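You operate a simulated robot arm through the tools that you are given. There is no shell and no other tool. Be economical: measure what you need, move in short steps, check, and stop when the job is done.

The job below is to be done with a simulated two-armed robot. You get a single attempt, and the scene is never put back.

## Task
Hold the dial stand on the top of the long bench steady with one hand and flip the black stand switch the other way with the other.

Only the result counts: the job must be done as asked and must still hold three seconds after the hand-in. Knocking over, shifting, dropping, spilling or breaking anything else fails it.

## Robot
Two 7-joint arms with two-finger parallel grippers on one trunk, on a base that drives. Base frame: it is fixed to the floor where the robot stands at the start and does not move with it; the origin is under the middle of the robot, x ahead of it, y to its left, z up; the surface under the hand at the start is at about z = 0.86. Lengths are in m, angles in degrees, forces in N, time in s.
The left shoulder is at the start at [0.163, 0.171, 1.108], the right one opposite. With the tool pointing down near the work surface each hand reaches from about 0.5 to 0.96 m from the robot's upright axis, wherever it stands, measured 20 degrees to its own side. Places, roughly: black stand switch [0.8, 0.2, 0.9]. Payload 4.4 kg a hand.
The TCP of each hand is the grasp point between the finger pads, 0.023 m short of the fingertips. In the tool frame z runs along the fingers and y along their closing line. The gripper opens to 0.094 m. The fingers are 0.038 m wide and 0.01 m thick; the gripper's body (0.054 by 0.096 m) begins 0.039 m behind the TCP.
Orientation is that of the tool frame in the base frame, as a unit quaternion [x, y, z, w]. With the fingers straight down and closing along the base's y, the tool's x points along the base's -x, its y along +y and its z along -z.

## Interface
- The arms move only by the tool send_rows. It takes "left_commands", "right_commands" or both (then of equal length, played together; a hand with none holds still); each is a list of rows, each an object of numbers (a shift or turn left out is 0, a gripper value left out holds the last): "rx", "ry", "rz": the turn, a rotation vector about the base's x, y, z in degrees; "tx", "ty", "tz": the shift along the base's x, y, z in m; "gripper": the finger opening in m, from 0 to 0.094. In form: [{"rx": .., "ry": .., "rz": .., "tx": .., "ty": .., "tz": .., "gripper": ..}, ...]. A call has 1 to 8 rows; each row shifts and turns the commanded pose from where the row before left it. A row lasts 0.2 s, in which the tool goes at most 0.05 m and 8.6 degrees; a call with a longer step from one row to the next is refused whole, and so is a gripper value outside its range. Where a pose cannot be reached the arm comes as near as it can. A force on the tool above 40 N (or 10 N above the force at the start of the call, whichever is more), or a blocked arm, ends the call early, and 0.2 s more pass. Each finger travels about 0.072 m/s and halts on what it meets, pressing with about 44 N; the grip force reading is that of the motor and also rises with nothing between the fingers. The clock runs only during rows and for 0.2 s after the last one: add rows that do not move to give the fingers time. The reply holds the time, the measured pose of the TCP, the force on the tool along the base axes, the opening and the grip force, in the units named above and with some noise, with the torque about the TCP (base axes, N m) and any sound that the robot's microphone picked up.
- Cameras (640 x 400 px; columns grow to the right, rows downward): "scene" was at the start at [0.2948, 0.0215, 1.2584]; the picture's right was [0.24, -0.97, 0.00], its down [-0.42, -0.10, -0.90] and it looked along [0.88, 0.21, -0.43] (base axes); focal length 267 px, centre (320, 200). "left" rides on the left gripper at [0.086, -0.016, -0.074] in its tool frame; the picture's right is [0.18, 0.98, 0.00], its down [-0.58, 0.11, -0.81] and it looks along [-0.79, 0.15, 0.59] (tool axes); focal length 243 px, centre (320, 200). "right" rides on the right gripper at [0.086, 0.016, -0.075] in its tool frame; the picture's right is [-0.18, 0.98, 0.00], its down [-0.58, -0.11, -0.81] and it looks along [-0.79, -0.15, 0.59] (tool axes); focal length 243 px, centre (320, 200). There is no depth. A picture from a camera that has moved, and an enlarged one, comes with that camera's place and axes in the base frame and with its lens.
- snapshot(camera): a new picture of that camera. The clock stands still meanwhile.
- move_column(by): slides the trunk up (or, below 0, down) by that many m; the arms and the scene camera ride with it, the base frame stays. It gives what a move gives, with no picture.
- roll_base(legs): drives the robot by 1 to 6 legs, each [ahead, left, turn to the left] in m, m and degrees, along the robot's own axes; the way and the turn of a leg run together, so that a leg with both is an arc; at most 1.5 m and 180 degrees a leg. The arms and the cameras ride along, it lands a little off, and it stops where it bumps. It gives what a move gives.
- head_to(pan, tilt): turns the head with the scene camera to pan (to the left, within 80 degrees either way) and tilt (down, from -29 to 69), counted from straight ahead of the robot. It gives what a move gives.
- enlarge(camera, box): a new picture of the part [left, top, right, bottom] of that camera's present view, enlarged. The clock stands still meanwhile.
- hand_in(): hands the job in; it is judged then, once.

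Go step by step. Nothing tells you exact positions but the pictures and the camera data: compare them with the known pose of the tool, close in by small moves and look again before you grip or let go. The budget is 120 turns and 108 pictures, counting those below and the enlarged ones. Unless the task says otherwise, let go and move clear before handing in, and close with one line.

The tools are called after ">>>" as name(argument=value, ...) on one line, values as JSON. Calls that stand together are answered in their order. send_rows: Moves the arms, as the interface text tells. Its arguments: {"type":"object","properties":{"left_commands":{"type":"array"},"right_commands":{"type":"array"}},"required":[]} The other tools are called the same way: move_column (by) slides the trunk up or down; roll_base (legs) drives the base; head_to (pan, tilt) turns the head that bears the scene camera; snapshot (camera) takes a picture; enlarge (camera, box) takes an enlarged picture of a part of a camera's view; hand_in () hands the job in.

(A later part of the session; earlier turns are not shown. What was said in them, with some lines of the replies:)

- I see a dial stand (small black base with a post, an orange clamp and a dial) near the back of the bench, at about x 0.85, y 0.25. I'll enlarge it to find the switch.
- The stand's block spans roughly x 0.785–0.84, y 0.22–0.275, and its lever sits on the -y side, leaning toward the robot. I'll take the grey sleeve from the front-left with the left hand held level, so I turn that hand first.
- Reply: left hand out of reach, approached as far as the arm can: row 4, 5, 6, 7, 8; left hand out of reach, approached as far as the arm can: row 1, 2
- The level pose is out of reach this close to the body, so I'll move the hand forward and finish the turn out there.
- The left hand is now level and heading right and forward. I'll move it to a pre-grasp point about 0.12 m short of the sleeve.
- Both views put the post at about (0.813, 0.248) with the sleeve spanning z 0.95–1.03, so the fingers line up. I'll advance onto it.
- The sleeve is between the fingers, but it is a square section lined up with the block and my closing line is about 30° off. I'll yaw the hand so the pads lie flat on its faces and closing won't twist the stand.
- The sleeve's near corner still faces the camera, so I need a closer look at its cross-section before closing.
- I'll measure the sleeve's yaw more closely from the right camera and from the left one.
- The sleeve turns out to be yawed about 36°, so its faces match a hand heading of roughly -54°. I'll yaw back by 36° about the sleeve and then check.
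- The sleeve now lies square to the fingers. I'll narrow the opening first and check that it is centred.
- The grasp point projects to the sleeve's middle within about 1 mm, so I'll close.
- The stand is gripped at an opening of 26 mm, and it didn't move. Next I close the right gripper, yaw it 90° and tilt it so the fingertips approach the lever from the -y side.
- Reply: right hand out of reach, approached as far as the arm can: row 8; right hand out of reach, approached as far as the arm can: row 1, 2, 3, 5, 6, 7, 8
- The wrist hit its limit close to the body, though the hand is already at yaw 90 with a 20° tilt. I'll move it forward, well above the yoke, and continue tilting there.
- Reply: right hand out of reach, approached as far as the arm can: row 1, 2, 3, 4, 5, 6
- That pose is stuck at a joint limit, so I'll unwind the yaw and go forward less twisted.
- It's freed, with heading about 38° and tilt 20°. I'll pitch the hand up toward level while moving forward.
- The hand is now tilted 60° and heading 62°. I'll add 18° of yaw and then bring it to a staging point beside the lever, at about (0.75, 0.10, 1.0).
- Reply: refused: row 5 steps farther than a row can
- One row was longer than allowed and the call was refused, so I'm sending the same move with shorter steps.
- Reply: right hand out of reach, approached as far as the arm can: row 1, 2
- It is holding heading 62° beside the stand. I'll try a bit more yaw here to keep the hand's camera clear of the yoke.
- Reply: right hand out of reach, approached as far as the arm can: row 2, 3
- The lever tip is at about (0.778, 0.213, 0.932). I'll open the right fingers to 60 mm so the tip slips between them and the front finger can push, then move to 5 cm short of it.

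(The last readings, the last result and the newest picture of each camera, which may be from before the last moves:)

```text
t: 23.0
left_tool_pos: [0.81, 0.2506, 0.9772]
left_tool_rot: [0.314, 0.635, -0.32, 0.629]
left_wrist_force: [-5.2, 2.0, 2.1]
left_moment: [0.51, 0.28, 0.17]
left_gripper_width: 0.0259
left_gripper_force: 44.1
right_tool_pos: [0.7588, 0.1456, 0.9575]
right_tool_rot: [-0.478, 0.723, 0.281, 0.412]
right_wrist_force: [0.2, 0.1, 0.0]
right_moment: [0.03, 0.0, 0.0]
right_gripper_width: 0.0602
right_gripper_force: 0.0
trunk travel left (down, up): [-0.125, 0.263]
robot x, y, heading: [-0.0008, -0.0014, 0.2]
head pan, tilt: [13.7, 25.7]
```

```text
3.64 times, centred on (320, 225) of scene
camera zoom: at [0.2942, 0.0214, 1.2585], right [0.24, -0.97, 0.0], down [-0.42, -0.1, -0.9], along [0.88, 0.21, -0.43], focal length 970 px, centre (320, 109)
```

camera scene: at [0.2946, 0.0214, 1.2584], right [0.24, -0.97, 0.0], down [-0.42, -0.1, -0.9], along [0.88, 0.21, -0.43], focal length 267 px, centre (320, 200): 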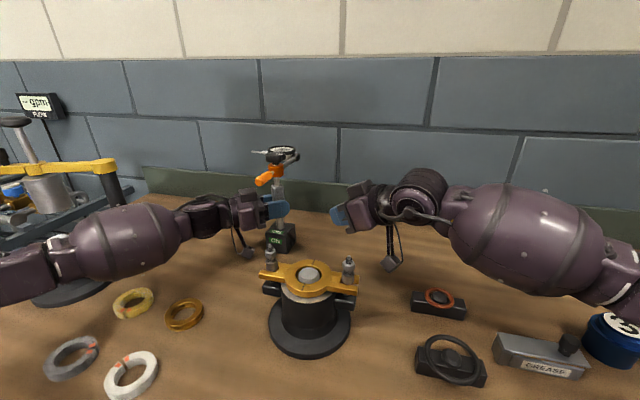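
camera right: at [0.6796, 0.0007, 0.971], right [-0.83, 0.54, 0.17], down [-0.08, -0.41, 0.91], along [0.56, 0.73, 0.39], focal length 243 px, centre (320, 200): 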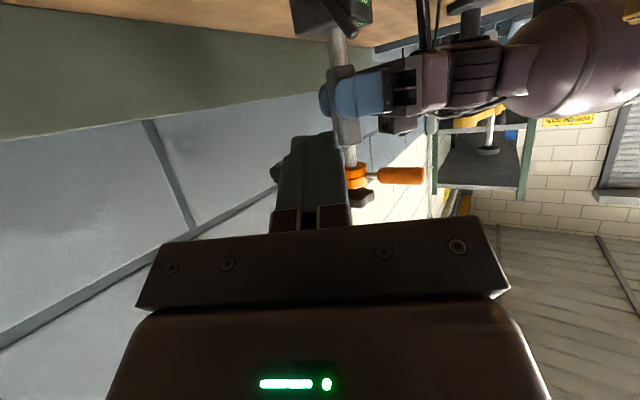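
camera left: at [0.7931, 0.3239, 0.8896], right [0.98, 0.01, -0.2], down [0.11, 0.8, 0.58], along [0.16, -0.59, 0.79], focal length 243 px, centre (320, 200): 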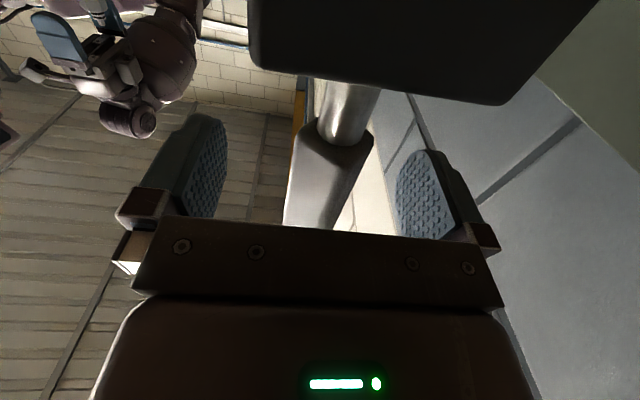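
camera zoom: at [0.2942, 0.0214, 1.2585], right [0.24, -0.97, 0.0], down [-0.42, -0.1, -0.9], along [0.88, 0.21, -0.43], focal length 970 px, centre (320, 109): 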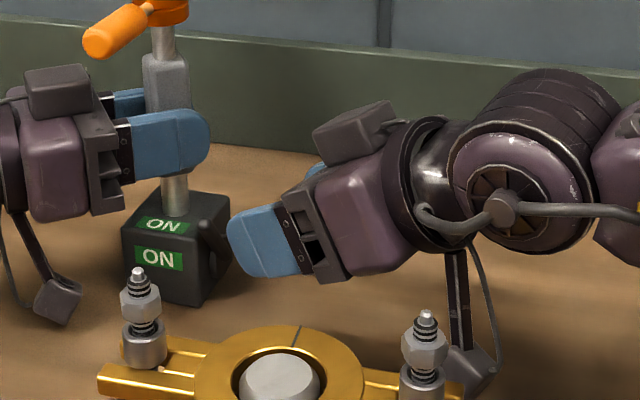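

I now have a clear view: the hub is at about (0.81, 0.217, 0.885) and the lever tip at about (0.776, 0.212, 0.930). I'll slide in so the lever sits between the fingers.

>>> send_rows(right_commands=[{"tx": 0.009, "ty": 0.02, "tz": -0.012}, {"tx": 0.009, "ty": 0.02, "tz": -0.012}])

>>> enlarge(camera="right", box=[160, 0, 480, 200])

>>> enlarge(camera="scene", box=[250, 190, 330, 260])

```text
t: 23.6
left_tool_pos: [0.8146, 0.2614, 0.9774]
left_tool_rot: [0.307, 0.64, -0.31, 0.632]
left_wrist_force: [-1.2, 3.7, -4.9]
left_moment: [0.6, 0.01, 0.1]
left_gripper_width: 0.0261
left_gripper_force: 43.7
right_tool_pos: [0.7657, 0.2162, 0.9731]
right_tool_rot: [-0.458, 0.697, 0.327, 0.445]
right_wrist_force: [0.6, -0.7, 0.5]
right_moment: [0.0, -0.01, 0.01]
right_gripper_width: 0.06
right_gripper_force: 0.0
trunk travel left (down, up): [-0.125, 0.263]
robot x, y, heading: [-0.001, -0.0004, 0.2]
head pan, tilt: [13.7, 25.7]
stopped in row 2 (left hand): the force on the tool passed its limit at 61 N (the readings are from after the stop); the commanded pose is now the measured one
```

```text
2.00 times, centred on (320, 100) of right
camera zoom: at [0.7098, 0.128, 0.9235], right [-0.88, 0.42, 0.22], down [-0.05, -0.53, 0.84], along [0.47, 0.73, 0.49], focal length 485 px, centre (320, 400)
```

zoom: 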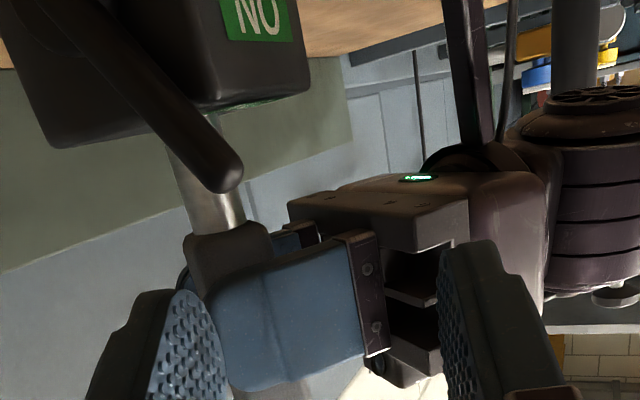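

```text
5.71 times, centred on (290, 225) of scene
camera zoom: at [0.2957, 0.0221, 1.2578], right [0.24, -0.97, 0.0], down [-0.42, -0.1, -0.9], along [0.88, 0.21, -0.43], focal length 1524 px, centre (491, 57)
```

zoom: 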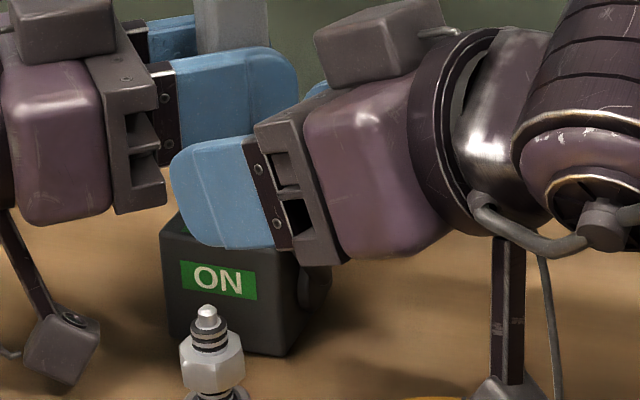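

The right arm lurched off its commanded path, by about +0.03 m in y and +0.04 m in z, and nudged the left hand; the block seems to have moved about 8 mm with it. I'll first back the right hand out along its own axis in small steps.

>>> send_rows(right_commands=[{"tx": -0.006, "ty": -0.017, "tz": 0.008}, {"tx": -0.006, "ty": -0.017, "tz": 0.008}])

>>> enlarge(camera="scene", box=[230, 130, 330, 260])

>>> snapshot(camera="scene")

```text
t: 24.2
left_tool_pos: [0.8156, 0.2601, 0.9783]
left_tool_rot: [0.308, 0.64, -0.313, 0.631]
left_wrist_force: [-0.5, -0.9, -12.2]
left_moment: [-0.01, 0.24, 0.0]
left_gripper_width: 0.0258
left_gripper_force: 43.7
right_tool_pos: [0.7534, 0.1803, 0.989]
right_tool_rot: [-0.458, 0.696, 0.327, 0.446]
right_wrist_force: [0.1, -0.8, 0.0]
right_moment: [-0.01, 0.03, 0.0]
right_gripper_width: 0.06
right_gripper_force: 0.1
trunk travel left (down, up): [-0.125, 0.263]
robot x, y, heading: [-0.0027, -0.0016, -0.0]
head pan, tilt: [13.7, 25.7]
```

```text
3.08 times, centred on (280, 195) of scene
camera zoom: at [0.296, 0.0214, 1.2578], right [0.24, -0.97, 0.0], down [-0.42, -0.1, -0.9], along [0.88, 0.21, -0.43], focal length 820 px, centre (443, 215)
```

zoom: 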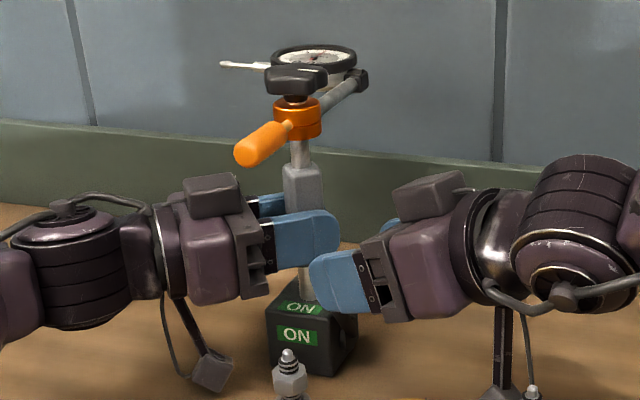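

```text
66 pictures are left
camera scene: at [0.296, 0.0214, 1.2578], right [0.24, -0.97, 0.0], down [-0.42, -0.1, -0.9], along [0.88, 0.21, -0.43], focal length 267 px, centre (320, 200)
```

scene: 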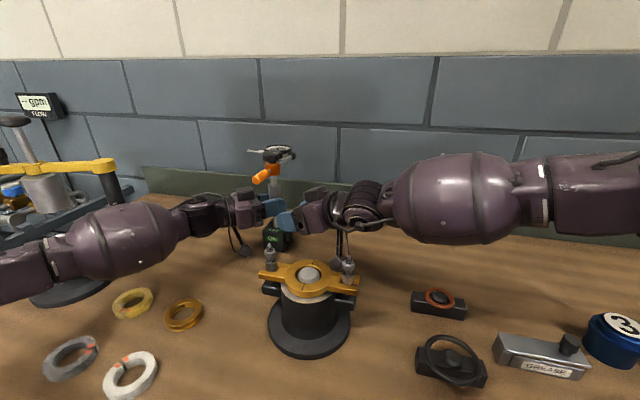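

Both hands are separated now. The stand hangs on the left hand, shifted about (+4, +10) mm and raised about 1 mm. I'll retract the right hand a bit more, then put the stand back where it was.

>>> send_rows(right_commands=[{"tx": -0.006, "ty": -0.02, "tz": 0.008}, {"tx": -0.006, "ty": -0.02, "tz": 0.008}])

>>> send_rows(left_commands=[{"tx": -0.001, "ty": -0.0026, "rz": -0.3}, {"tx": -0.001, "ty": -0.0026, "rz": -0.3}, {"tx": -0.001, "ty": -0.0026, "rz": -0.3}, {"tx": -0.001, "ty": -0.0026, "rz": -0.3}, {"tz": -0.0007}])

>>> enlarge(camera="scene", box=[230, 130, 330, 260])

```text
t: 24.8
left_tool_pos: [0.8165, 0.2602, 0.9766]
left_tool_rot: [0.308, 0.64, -0.312, 0.631]
left_wrist_force: [0.1, 0.0, -14.4]
left_moment: [-0.03, 0.27, 0.04]
left_gripper_width: 0.0258
left_gripper_force: 44.1
right_tool_pos: [0.7436, 0.1424, 1.0074]
right_tool_rot: [-0.458, 0.697, 0.327, 0.445]
right_wrist_force: [-0.1, 0.1, 0.8]
right_moment: [0.01, -0.02, -0.01]
right_gripper_width: 0.0599
right_gripper_force: 0.0
trunk travel left (down, up): [-0.125, 0.263]
robot x, y, heading: [-0.0, -0.0026, 0.1]
head pan, tilt: [13.7, 25.7]
```

```text
t: 26.0
left_tool_pos: [0.8126, 0.2493, 0.9774]
left_tool_rot: [0.314, 0.635, -0.318, 0.629]
left_wrist_force: [0.1, -0.2, -14.2]
left_moment: [-0.03, 0.25, -0.03]
left_gripper_width: 0.0258
left_gripper_force: 43.9
right_tool_pos: [0.7429, 0.143, 1.0061]
right_tool_rot: [-0.459, 0.696, 0.327, 0.445]
right_wrist_force: [0.2, -0.8, -0.1]
right_moment: [-0.02, -0.02, -0.01]
right_gripper_width: 0.0602
right_gripper_force: 0.0
trunk travel left (down, up): [-0.125, 0.263]
robot x, y, heading: [0.0008, -0.0019, 0.2]
head pan, tilt: [13.7, 25.7]
```

```text
3.08 times, centred on (280, 195) of scene
camera zoom: at [0.2964, 0.0219, 1.2579], right [0.24, -0.97, 0.0], down [-0.42, -0.1, -0.9], along [0.88, 0.21, -0.43], focal length 820 px, centre (443, 215)
```

zoom: 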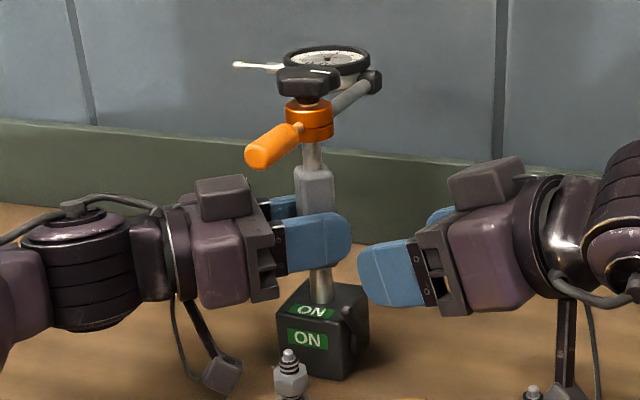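

The stand is back within about 1 mm, but it still hangs from the hand (-14 N). I'll trim it and lower it in sub-millimetre steps until the bench carries it.

>>> send_rows(left_commands=[{"tx": -0.001, "ty": 0.001}, {"tz": -0.0005}, {}])

>>> enlarge(camera="scene", box=[260, 215, 305, 258])

```text
t: 26.8
left_tool_pos: [0.811, 0.2501, 0.9769]
left_tool_rot: [0.314, 0.636, -0.318, 0.629]
left_wrist_force: [0.9, 0.8, -12.5]
left_moment: [0.05, 0.12, -0.02]
left_gripper_width: 0.0261
left_gripper_force: 44.0
right_tool_pos: [0.7422, 0.1416, 1.0064]
right_tool_rot: [-0.458, 0.697, 0.326, 0.445]
right_wrist_force: [-0.6, -0.3, 0.1]
right_moment: [0.0, 0.0, 0.0]
right_gripper_width: 0.0599
right_gripper_force: 0.0
trunk travel left (down, up): [-0.125, 0.263]
robot x, y, heading: [-0.0, 0.0006, 0.0]
head pan, tilt: [13.7, 25.7]
```

```text
9.30 times, centred on (282, 236) of scene
camera zoom: at [0.2961, 0.0218, 1.258], right [0.24, -0.97, 0.0], down [-0.42, -0.1, -0.9], along [0.88, 0.21, -0.43], focal length 2481 px, centre (669, -140)
```

zoom: 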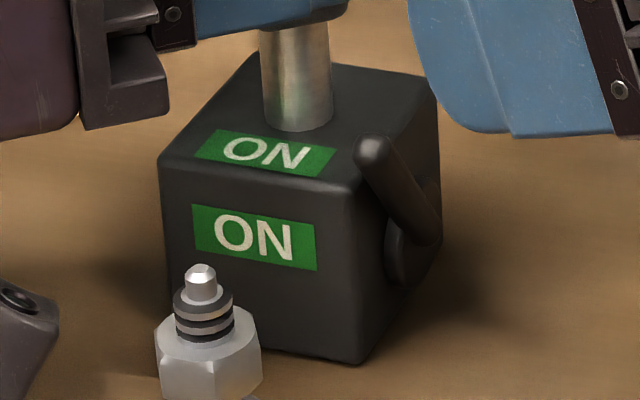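

The stand matches its original picture to the pixel, and contact is just starting. I'll lower it a little more.

>>> send_rows(left_commands=[{"tz": -0.0005}, {}])

```text
t: 27.4
left_tool_pos: [0.8128, 0.2501, 0.977]
left_tool_rot: [0.314, 0.636, -0.318, 0.63]
left_wrist_force: [-1.1, 0.3, -10.0]
left_moment: [0.17, 0.31, 0.08]
left_gripper_width: 0.0258
left_gripper_force: 44.3
right_tool_pos: [0.7419, 0.1442, 1.0075]
right_tool_rot: [-0.458, 0.697, 0.326, 0.446]
right_wrist_force: [-0.5, 0.6, 0.7]
right_moment: [0.05, 0.03, 0.01]
right_gripper_width: 0.0598
right_gripper_force: 0.1
trunk travel left (down, up): [-0.125, 0.263]
robot x, y, heading: [0.0021, 0.003, 0.0]
head pan, tilt: [13.7, 25.7]
```

>>> send_rows(left_commands=[{"tz": -0.001}, {"tz": -0.0005}, {}])

```text
t: 28.2
left_tool_pos: [0.8109, 0.2495, 0.9763]
left_tool_rot: [0.315, 0.635, -0.318, 0.63]
left_wrist_force: [4.5, -1.5, -5.4]
left_moment: [0.09, -0.51, -0.14]
left_gripper_width: 0.0256
left_gripper_force: 44.2
right_tool_pos: [0.7421, 0.143, 1.0074]
right_tool_rot: [-0.459, 0.697, 0.326, 0.445]
right_wrist_force: [0.2, -0.3, -0.2]
right_moment: [0.01, 0.0, -0.02]
right_gripper_width: 0.0602
right_gripper_force: 0.0
trunk travel left (down, up): [-0.125, 0.263]
robot x, y, heading: [0.0042, -0.0009, 0.3]
head pan, tilt: [13.7, 25.7]
```

The bench now carries most of the stand's weight. I'll lower the right hand to the staging point in small steps, tilting it slightly down so its camera clears the bench.

>>> send_rows(right_commands=[{"ty": -0.015, "tz": -0.005, "rx": -3.7, "ry": 1.4}, {"tx": 0.007, "tz": -0.01, "rx": -3.8, "ry": 1.4}], left_commands=[{"tz": -0.0005}, {}])

>>> send_rows(right_commands=[{"tx": 0.007, "tz": -0.015}, {"tx": 0.007, "tz": -0.015}])

>>> snapshot(camera="scene")

```text
t: 28.8
left_tool_pos: [0.8103, 0.251, 0.9771]
left_tool_rot: [0.315, 0.635, -0.318, 0.63]
left_wrist_force: [0.3, 1.7, -6.7]
left_moment: [0.22, 0.07, -0.06]
left_gripper_width: 0.0257
left_gripper_force: 44.5
right_tool_pos: [0.7474, 0.1269, 0.9925]
right_tool_rot: [-0.479, 0.726, 0.291, 0.397]
right_wrist_force: [-1.0, 0.0, 0.1]
right_moment: [0.02, 0.01, -0.01]
right_gripper_width: 0.0601
right_gripper_force: 0.1
trunk travel left (down, up): [-0.125, 0.263]
robot x, y, heading: [-0.0014, 0.0037, 0.1]
head pan, tilt: [13.7, 25.7]
```

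```text
t: 29.4
left_tool_pos: [0.8094, 0.2502, 0.9756]
left_tool_rot: [0.314, 0.636, -0.318, 0.629]
left_wrist_force: [-0.7, 2.1, -0.2]
left_moment: [0.56, -0.11, 0.03]
left_gripper_width: 0.0259
left_gripper_force: 44.2
right_tool_pos: [0.7626, 0.1272, 0.9621]
right_tool_rot: [-0.478, 0.727, 0.291, 0.397]
right_wrist_force: [-0.3, 0.4, -0.3]
right_moment: [0.01, 0.01, 0.01]
right_gripper_width: 0.0601
right_gripper_force: 0.0
trunk travel left (down, up): [-0.125, 0.263]
robot x, y, heading: [0.0017, -0.0043, -0.0]
head pan, tilt: [13.7, 25.7]
```

```text
63 pictures are left
camera scene: at [0.2945, 0.0217, 1.2585], right [0.24, -0.97, 0.0], down [-0.42, -0.1, -0.9], along [0.88, 0.21, -0.43], focal length 267 px, centre (320, 200)
```

scene: 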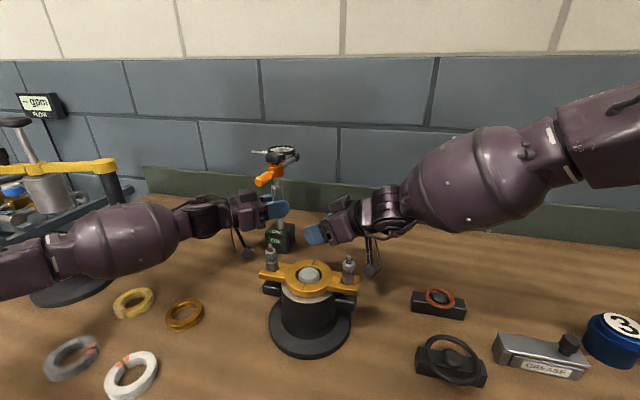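

The moves are smooth now and the left hand carries no load. I'll advance toward the lever in small steps and watch for drift.

>>> send_rows(right_commands=[{"tx": 0.003, "ty": 0.012, "tz": -0.01}, {"tx": 0.003, "ty": 0.012, "tz": -0.008}])

>>> enlarge(camera="right", box=[160, 0, 480, 200])

```text
t: 30.0
left_tool_pos: [0.8109, 0.2508, 0.9779]
left_tool_rot: [0.315, 0.635, -0.318, 0.63]
left_wrist_force: [-1.8, 3.7, 2.2]
left_moment: [0.77, -0.12, 0.08]
left_gripper_width: 0.0256
left_gripper_force: 43.9
right_tool_pos: [0.769, 0.1517, 0.945]
right_tool_rot: [-0.479, 0.727, 0.291, 0.398]
right_wrist_force: [0.3, -0.5, 1.3]
right_moment: [-0.01, -0.03, 0.01]
right_gripper_width: 0.0597
right_gripper_force: 0.1
trunk travel left (down, up): [-0.125, 0.263]
robot x, y, heading: [0.0026, -0.001, -0.3]
head pan, tilt: [13.7, 25.7]
```

```text
2.00 times, centred on (320, 100) of right
camera zoom: at [0.7111, 0.0582, 0.9099], right [-0.87, 0.45, 0.2], down [-0.01, -0.42, 0.91], along [0.49, 0.79, 0.37], focal length 485 px, centre (320, 400)
```

zoom: 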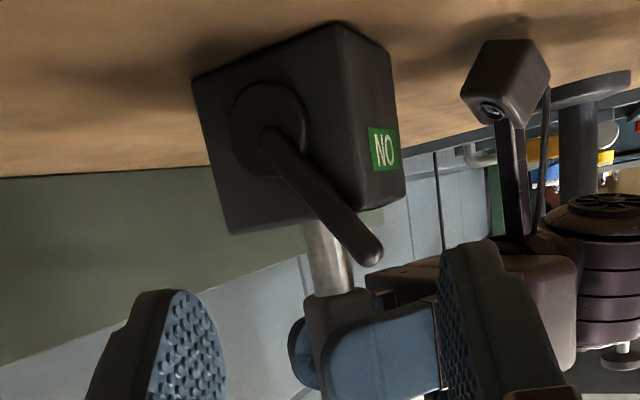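

The lever tip lies between the finger pads, as planned. I'll do the last 3.5 cm in two steps.

>>> send_rows(right_commands=[{"tx": 0.004, "ty": 0.017, "tz": -0.006}])

>>> send_rows(right_commands=[{"tx": 0.004, "ty": 0.017, "tz": -0.006}])

>>> enlarge(camera="right", box=[160, 0, 480, 200])

>>> enlarge(camera="scene", box=[250, 190, 330, 260])

```text
t: 30.4
left_tool_pos: [0.8099, 0.2506, 0.9768]
left_tool_rot: [0.315, 0.635, -0.318, 0.63]
left_wrist_force: [-0.9, 4.0, 3.3]
left_moment: [0.87, -0.26, 0.12]
left_gripper_width: 0.0261
left_gripper_force: 43.6
right_tool_pos: [0.7738, 0.169, 0.9391]
right_tool_rot: [-0.478, 0.727, 0.291, 0.398]
right_wrist_force: [0.5, -0.4, 0.0]
right_moment: [-0.01, 0.0, 0.03]
right_gripper_width: 0.0601
right_gripper_force: 0.1
trunk travel left (down, up): [-0.125, 0.263]
robot x, y, heading: [-0.0001, -0.0028, -0.1]
head pan, tilt: [13.7, 25.7]
```

```text
t: 30.8
left_tool_pos: [0.8088, 0.2507, 0.9767]
left_tool_rot: [0.315, 0.635, -0.318, 0.63]
left_wrist_force: [0.8, 3.4, 4.0]
left_moment: [0.87, -0.37, 0.05]
left_gripper_width: 0.0259
left_gripper_force: 44.1
right_tool_pos: [0.7759, 0.1847, 0.9329]
right_tool_rot: [-0.479, 0.727, 0.291, 0.398]
right_wrist_force: [0.4, -0.5, -0.2]
right_moment: [0.04, -0.02, 0.02]
right_gripper_width: 0.0601
right_gripper_force: 0.0
trunk travel left (down, up): [-0.125, 0.263]
robot x, y, heading: [-0.002, 0.0037, -0.4]
head pan, tilt: [13.7, 25.7]
```

```text
2.00 times, centred on (320, 100) of right
camera zoom: at [0.7186, 0.0913, 0.8972], right [-0.87, 0.45, 0.2], down [-0.01, -0.42, 0.91], along [0.49, 0.79, 0.37], focal length 485 px, centre (320, 400)
```

zoom: 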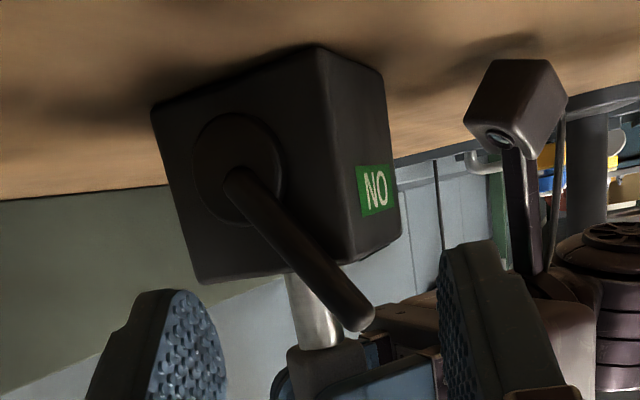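

```text
5.71 times, centred on (290, 225) of scene
camera zoom: at [0.2945, 0.0216, 1.2585], right [0.24, -0.97, 0.0], down [-0.42, -0.1, -0.9], along [0.88, 0.21, -0.43], focal length 1524 px, centre (491, 57)
```

zoom: 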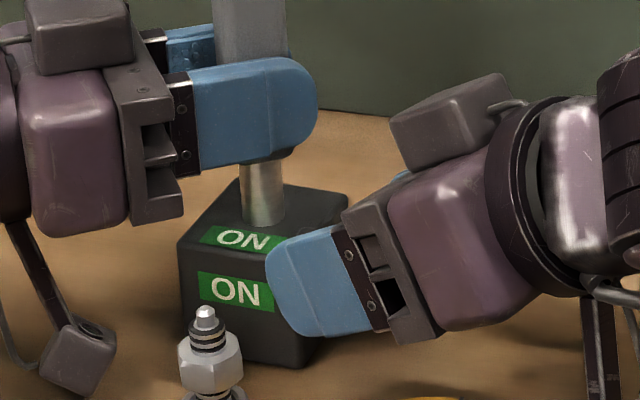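

The front finger is now just in front of the lever. I'll push along +x in small steps while the left hand holds the stand.

>>> send_rows(right_commands=[{"tx": 0.012, "ty": -0.0005}, {"tx": 0.01, "ty": -0.0005}])

>>> send_rows(right_commands=[{"tx": 0.01, "ty": -0.0005}, {"tx": 0.01, "ty": -0.0005}])

>>> enlarge(camera="right", box=[160, 0, 480, 200])

>>> enlarge(camera="scene", box=[250, 190, 330, 260])

```text
t: 31.4
left_tool_pos: [0.8102, 0.2512, 0.9769]
left_tool_rot: [0.315, 0.635, -0.318, 0.63]
left_wrist_force: [2.8, 2.9, 2.9]
left_moment: [0.81, -0.72, 0.11]
left_gripper_width: 0.026
left_gripper_force: 43.8
right_tool_pos: [0.7976, 0.1827, 0.9341]
right_tool_rot: [-0.479, 0.726, 0.292, 0.397]
right_wrist_force: [0.1, 0.1, 0.7]
right_moment: [-0.04, 0.01, -0.05]
right_gripper_width: 0.0608
right_gripper_force: 0.7
trunk travel left (down, up): [-0.125, 0.263]
robot x, y, heading: [-0.0003, -0.002, 0.0]
head pan, tilt: [13.7, 25.7]
```

```text
t: 32.0
left_tool_pos: [0.8104, 0.2517, 0.9771]
left_tool_rot: [0.314, 0.635, -0.317, 0.63]
left_wrist_force: [2.4, 3.3, 5.1]
left_moment: [0.78, -0.62, -0.03]
left_gripper_width: 0.0258
left_gripper_force: 44.2
right_tool_pos: [0.8178, 0.1816, 0.9322]
right_tool_rot: [-0.479, 0.728, 0.29, 0.397]
right_wrist_force: [0.4, 0.2, 0.1]
right_moment: [0.0, 0.04, -0.01]
right_gripper_width: 0.06
right_gripper_force: 0.0
trunk travel left (down, up): [-0.125, 0.263]
robot x, y, heading: [0.0005, -0.0023, -0.1]
head pan, tilt: [13.7, 25.7]
```

```text
2.00 times, centred on (320, 100) of right
camera zoom: at [0.7603, 0.0883, 0.8978], right [-0.87, 0.45, 0.2], down [-0.01, -0.42, 0.91], along [0.49, 0.79, 0.37], focal length 485 px, centre (320, 400)
```

zoom: 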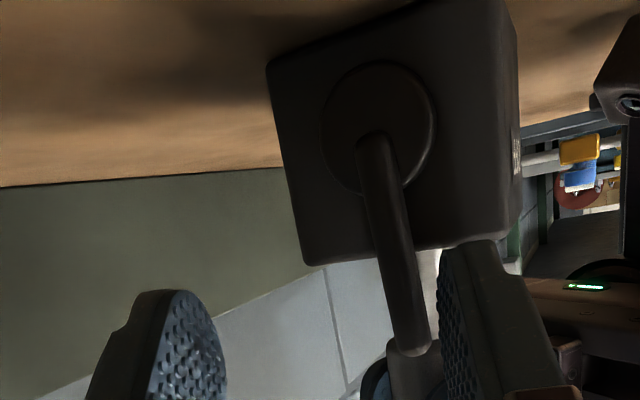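

```text
5.71 times, centred on (290, 225) of scene
camera zoom: at [0.2945, 0.0216, 1.2585], right [0.24, -0.97, 0.0], down [-0.42, -0.1, -0.9], along [0.88, 0.21, -0.43], focal length 1524 px, centre (491, 57)
```

zoom: 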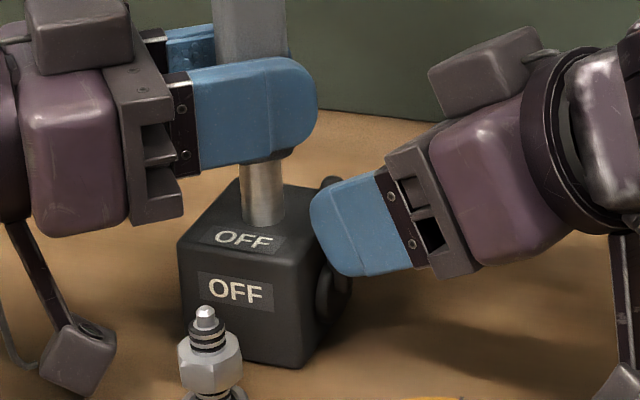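

The labels already read OFF and the lever is near upright. I'll keep pushing until it reaches its far stop.

>>> send_rows(right_commands=[{"tx": 0.008, "ty": -0.0007}, {"tx": 0.008, "ty": -0.0007}])

>>> send_rows(right_commands=[{"tx": 0.006, "ty": -0.0007}, {"tx": 0.005, "ty": -0.0007}])

>>> enlarge(camera="right", box=[160, 0, 480, 200])

>>> enlarge(camera="scene", box=[250, 190, 330, 260])

```text
t: 32.6
left_tool_pos: [0.8109, 0.2503, 0.977]
left_tool_rot: [0.316, 0.635, -0.319, 0.629]
left_wrist_force: [1.7, 2.8, 6.3]
left_moment: [0.79, -0.65, 0.01]
left_gripper_width: 0.0258
left_gripper_force: 44.2
right_tool_pos: [0.8344, 0.181, 0.932]
right_tool_rot: [-0.479, 0.727, 0.292, 0.397]
right_wrist_force: [-1.1, -0.1, 0.2]
right_moment: [-0.01, 0.01, 0.0]
right_gripper_width: 0.06
right_gripper_force: 0.1
trunk travel left (down, up): [-0.125, 0.263]
robot x, y, heading: [-0.0024, -0.0, -0.1]
head pan, tilt: [13.7, 25.7]
```

```text
t: 33.2
left_tool_pos: [0.8104, 0.2497, 0.9766]
left_tool_rot: [0.314, 0.636, -0.317, 0.63]
left_wrist_force: [2.6, 2.9, 6.8]
left_moment: [0.77, -0.74, -0.01]
left_gripper_width: 0.026
left_gripper_force: 44.0
right_tool_pos: [0.8446, 0.1799, 0.9336]
right_tool_rot: [-0.479, 0.726, 0.292, 0.397]
right_wrist_force: [-0.1, 0.1, -0.1]
right_moment: [0.01, 0.01, 0.0]
right_gripper_width: 0.0601
right_gripper_force: 0.1
trunk travel left (down, up): [-0.125, 0.263]
robot x, y, heading: [-0.0029, 0.0003, 0.1]
head pan, tilt: [13.7, 25.7]
```

```text
2.00 times, centred on (320, 100) of right
camera zoom: at [0.7872, 0.0859, 0.8978], right [-0.87, 0.45, 0.2], down [-0.01, -0.42, 0.91], along [0.49, 0.79, 0.37], focal length 485 px, centre (320, 400)
```

zoom: 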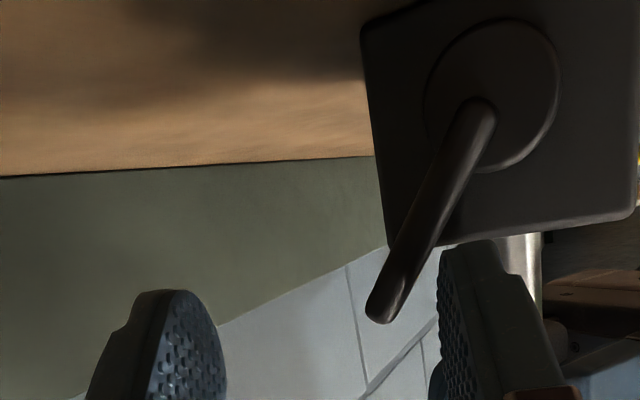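

```text
5.71 times, centred on (290, 225) of scene
camera zoom: at [0.2944, 0.0215, 1.2585], right [0.24, -0.97, 0.0], down [-0.42, -0.1, -0.9], along [0.88, 0.21, -0.43], focal length 1524 px, centre (491, 57)
```

zoom: 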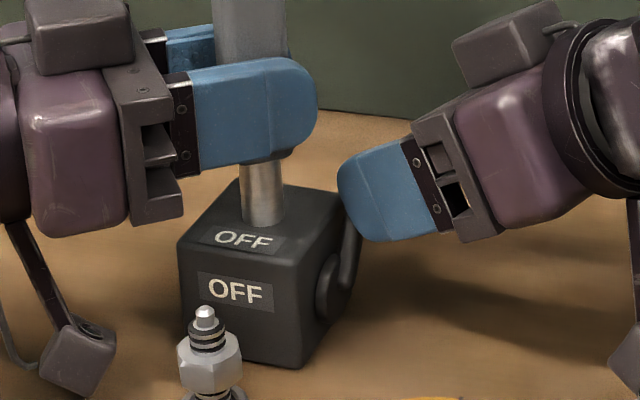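

The lever has snapped over to the mirror position (tip at about x 0.839), the labels read OFF and the stand hasn't moved. I'll withdraw the right hand along its own axis first.

>>> send_rows(right_commands=[{"tx": -0.006, "ty": -0.017, "tz": 0.01}, {"tx": -0.006, "ty": -0.017, "tz": 0.01}])

>>> send_rows(right_commands=[{"ty": -0.02, "tz": 0.01}, {"ty": -0.03, "tz": 0.01}, {"ty": -0.03, "tz": 0.02}], left_commands=[{"tz": 0.0004}, {}, {}])

>>> snapshot(camera="scene")

```text
t: 33.8
left_tool_pos: [0.81, 0.2501, 0.9765]
left_tool_rot: [0.314, 0.635, -0.317, 0.63]
left_wrist_force: [2.7, 0.8, 7.4]
left_moment: [0.63, -0.82, 0.08]
left_gripper_width: 0.026
left_gripper_force: 44.1
right_tool_pos: [0.8318, 0.1453, 0.9522]
right_tool_rot: [-0.479, 0.727, 0.29, 0.397]
right_wrist_force: [0.4, 0.4, -0.3]
right_moment: [-0.01, 0.0, 0.02]
right_gripper_width: 0.0601
right_gripper_force: 0.0
trunk travel left (down, up): [-0.125, 0.263]
robot x, y, heading: [0.0013, -0.0004, 0.3]
head pan, tilt: [13.7, 25.7]
```

```text
t: 34.6
left_tool_pos: [0.8112, 0.2509, 0.977]
left_tool_rot: [0.315, 0.635, -0.318, 0.629]
left_wrist_force: [1.7, -0.5, 5.2]
left_moment: [0.44, -0.54, 0.05]
left_gripper_width: 0.0259
left_gripper_force: 43.7
right_tool_pos: [0.8318, 0.0654, 0.9931]
right_tool_rot: [-0.479, 0.727, 0.291, 0.397]
right_wrist_force: [-0.5, 0.8, -0.4]
right_moment: [0.03, 0.0, 0.0]
right_gripper_width: 0.06
right_gripper_force: 0.2
trunk travel left (down, up): [-0.125, 0.263]
robot x, y, heading: [-0.0011, 0.0002, -0.2]
head pan, tilt: [13.7, 25.7]
```

```text
55 pictures are left
camera scene: at [0.2947, 0.0212, 1.2584], right [0.24, -0.97, 0.0], down [-0.42, -0.1, -0.9], along [0.88, 0.21, -0.43], focal length 267 px, centre (320, 200)
```

scene: 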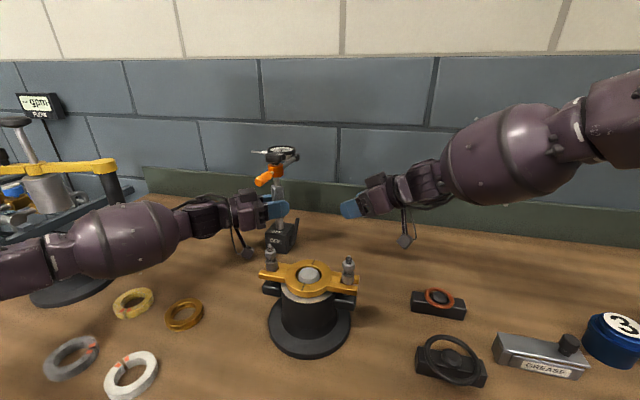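

The right hand is clear. Now I'll open the left hand, with another slight upward relief, and check the stand before backing out.

>>> send_rows(left_commands=[{"tz": 0.0006}, {"gripper": 0.06}, {}, {}, {}])

>>> enlarge(camera="scene", box=[230, 130, 330, 260])

>>> enlarge(camera="left", box=[220, 60, 420, 240])

```text
t: 35.8
left_tool_pos: [0.8102, 0.2519, 0.9773]
left_tool_rot: [0.314, 0.636, -0.318, 0.63]
left_wrist_force: [0.2, 0.3, -0.3]
left_moment: [-0.02, 0.0, 0.02]
left_gripper_width: 0.0601
left_gripper_force: 0.0
right_tool_pos: [0.8318, 0.0658, 0.9914]
right_tool_rot: [-0.478, 0.727, 0.29, 0.397]
right_wrist_force: [0.0, 0.7, -0.5]
right_moment: [0.01, 0.02, -0.02]
right_gripper_width: 0.0601
right_gripper_force: 0.2
trunk travel left (down, up): [-0.125, 0.263]
robot x, y, heading: [0.001, 0.0016, -0.1]
head pan, tilt: [13.7, 25.7]
```

```text
3.08 times, centred on (280, 195) of scene
camera zoom: at [0.2949, 0.0215, 1.2584], right [0.24, -0.97, 0.0], down [-0.42, -0.1, -0.9], along [0.88, 0.21, -0.43], focal length 820 px, centre (443, 215)
```

zoom: 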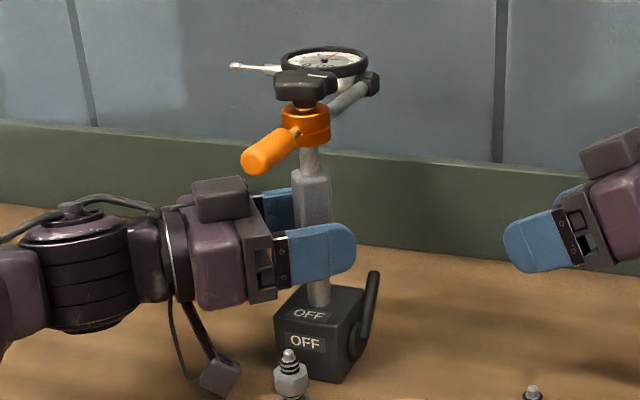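

```text
2.22 times, centred on (320, 150) of left
camera zoom: at [0.7519, 0.2993, 0.8915], right [0.78, 0.59, -0.19], down [-0.39, 0.71, 0.58], along [0.48, -0.38, 0.79], focal length 539 px, centre (320, 311)
```

zoom: 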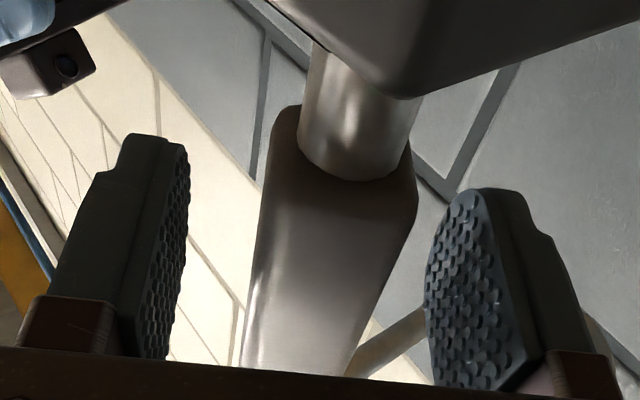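

The stand stands free in its place with the switch at OFF. I'll back the left hand straight out.

>>> send_rows(left_commands=[{"tx": -0.012, "ty": 0.0165, "gripper": 0.09}, {"tx": -0.018, "ty": 0.0245}, {"tx": -0.0236, "ty": 0.0324}, {"tx": -0.0236, "ty": 0.0324}, {}, {}])

>>> snapshot(camera="scene")

>>> enlarge(camera="scene", box=[230, 130, 330, 260])

```text
t: 37.2
left_tool_pos: [0.7331, 0.3553, 0.9786]
left_tool_rot: [0.315, 0.635, -0.319, 0.629]
left_wrist_force: [0.6, 1.1, 0.3]
left_moment: [0.0, -0.04, 0.0]
left_gripper_width: 0.0901
left_gripper_force: 0.0
right_tool_pos: [0.8326, 0.0657, 0.9922]
right_tool_rot: [-0.479, 0.727, 0.291, 0.398]
right_wrist_force: [0.3, 0.3, 0.3]
right_moment: [0.01, 0.01, -0.01]
right_gripper_width: 0.06
right_gripper_force: 0.0
trunk travel left (down, up): [-0.125, 0.263]
robot x, y, heading: [0.0, -0.0004, -0.0]
head pan, tilt: [13.7, 25.7]
```

```text
52 pictures are left
camera scene: at [0.2947, 0.0215, 1.2584], right [0.24, -0.97, 0.0], down [-0.42, -0.1, -0.9], along [0.88, 0.21, -0.43], focal length 267 px, centre (320, 200)
```

scene: 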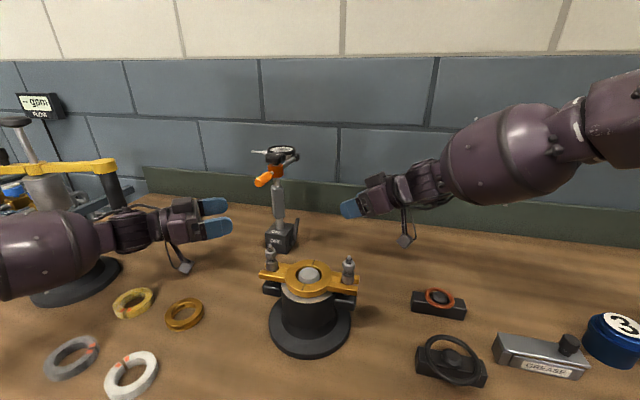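

```text
3.08 times, centred on (280, 195) of scene
camera zoom: at [0.2947, 0.0215, 1.2584], right [0.24, -0.97, 0.0], down [-0.42, -0.1, -0.9], along [0.88, 0.21, -0.43], focal length 820 px, centre (443, 215)
```

zoom: 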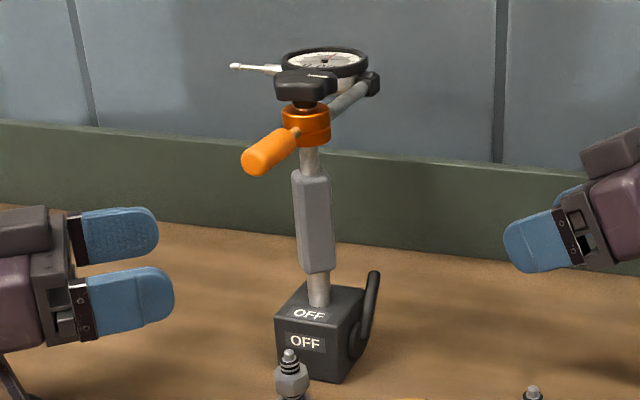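

Both hands are clear. The stand is upright at its starting place with the switch at OFF, and everything else on the bench in view is where it was, so I'm handing in.

>>> hand_in()

```text
The job is handed in.
```

The black stand switch is flipped from ON to OFF and I've handed the job in, but the stand did not stay perfectly still. Before the flip, the right arm lurched and knocked the left hand, moving the held stand about 1 cm and lifting it slightly. I set it back to match its starting picture within about 1 mm, and it held still during the flip.
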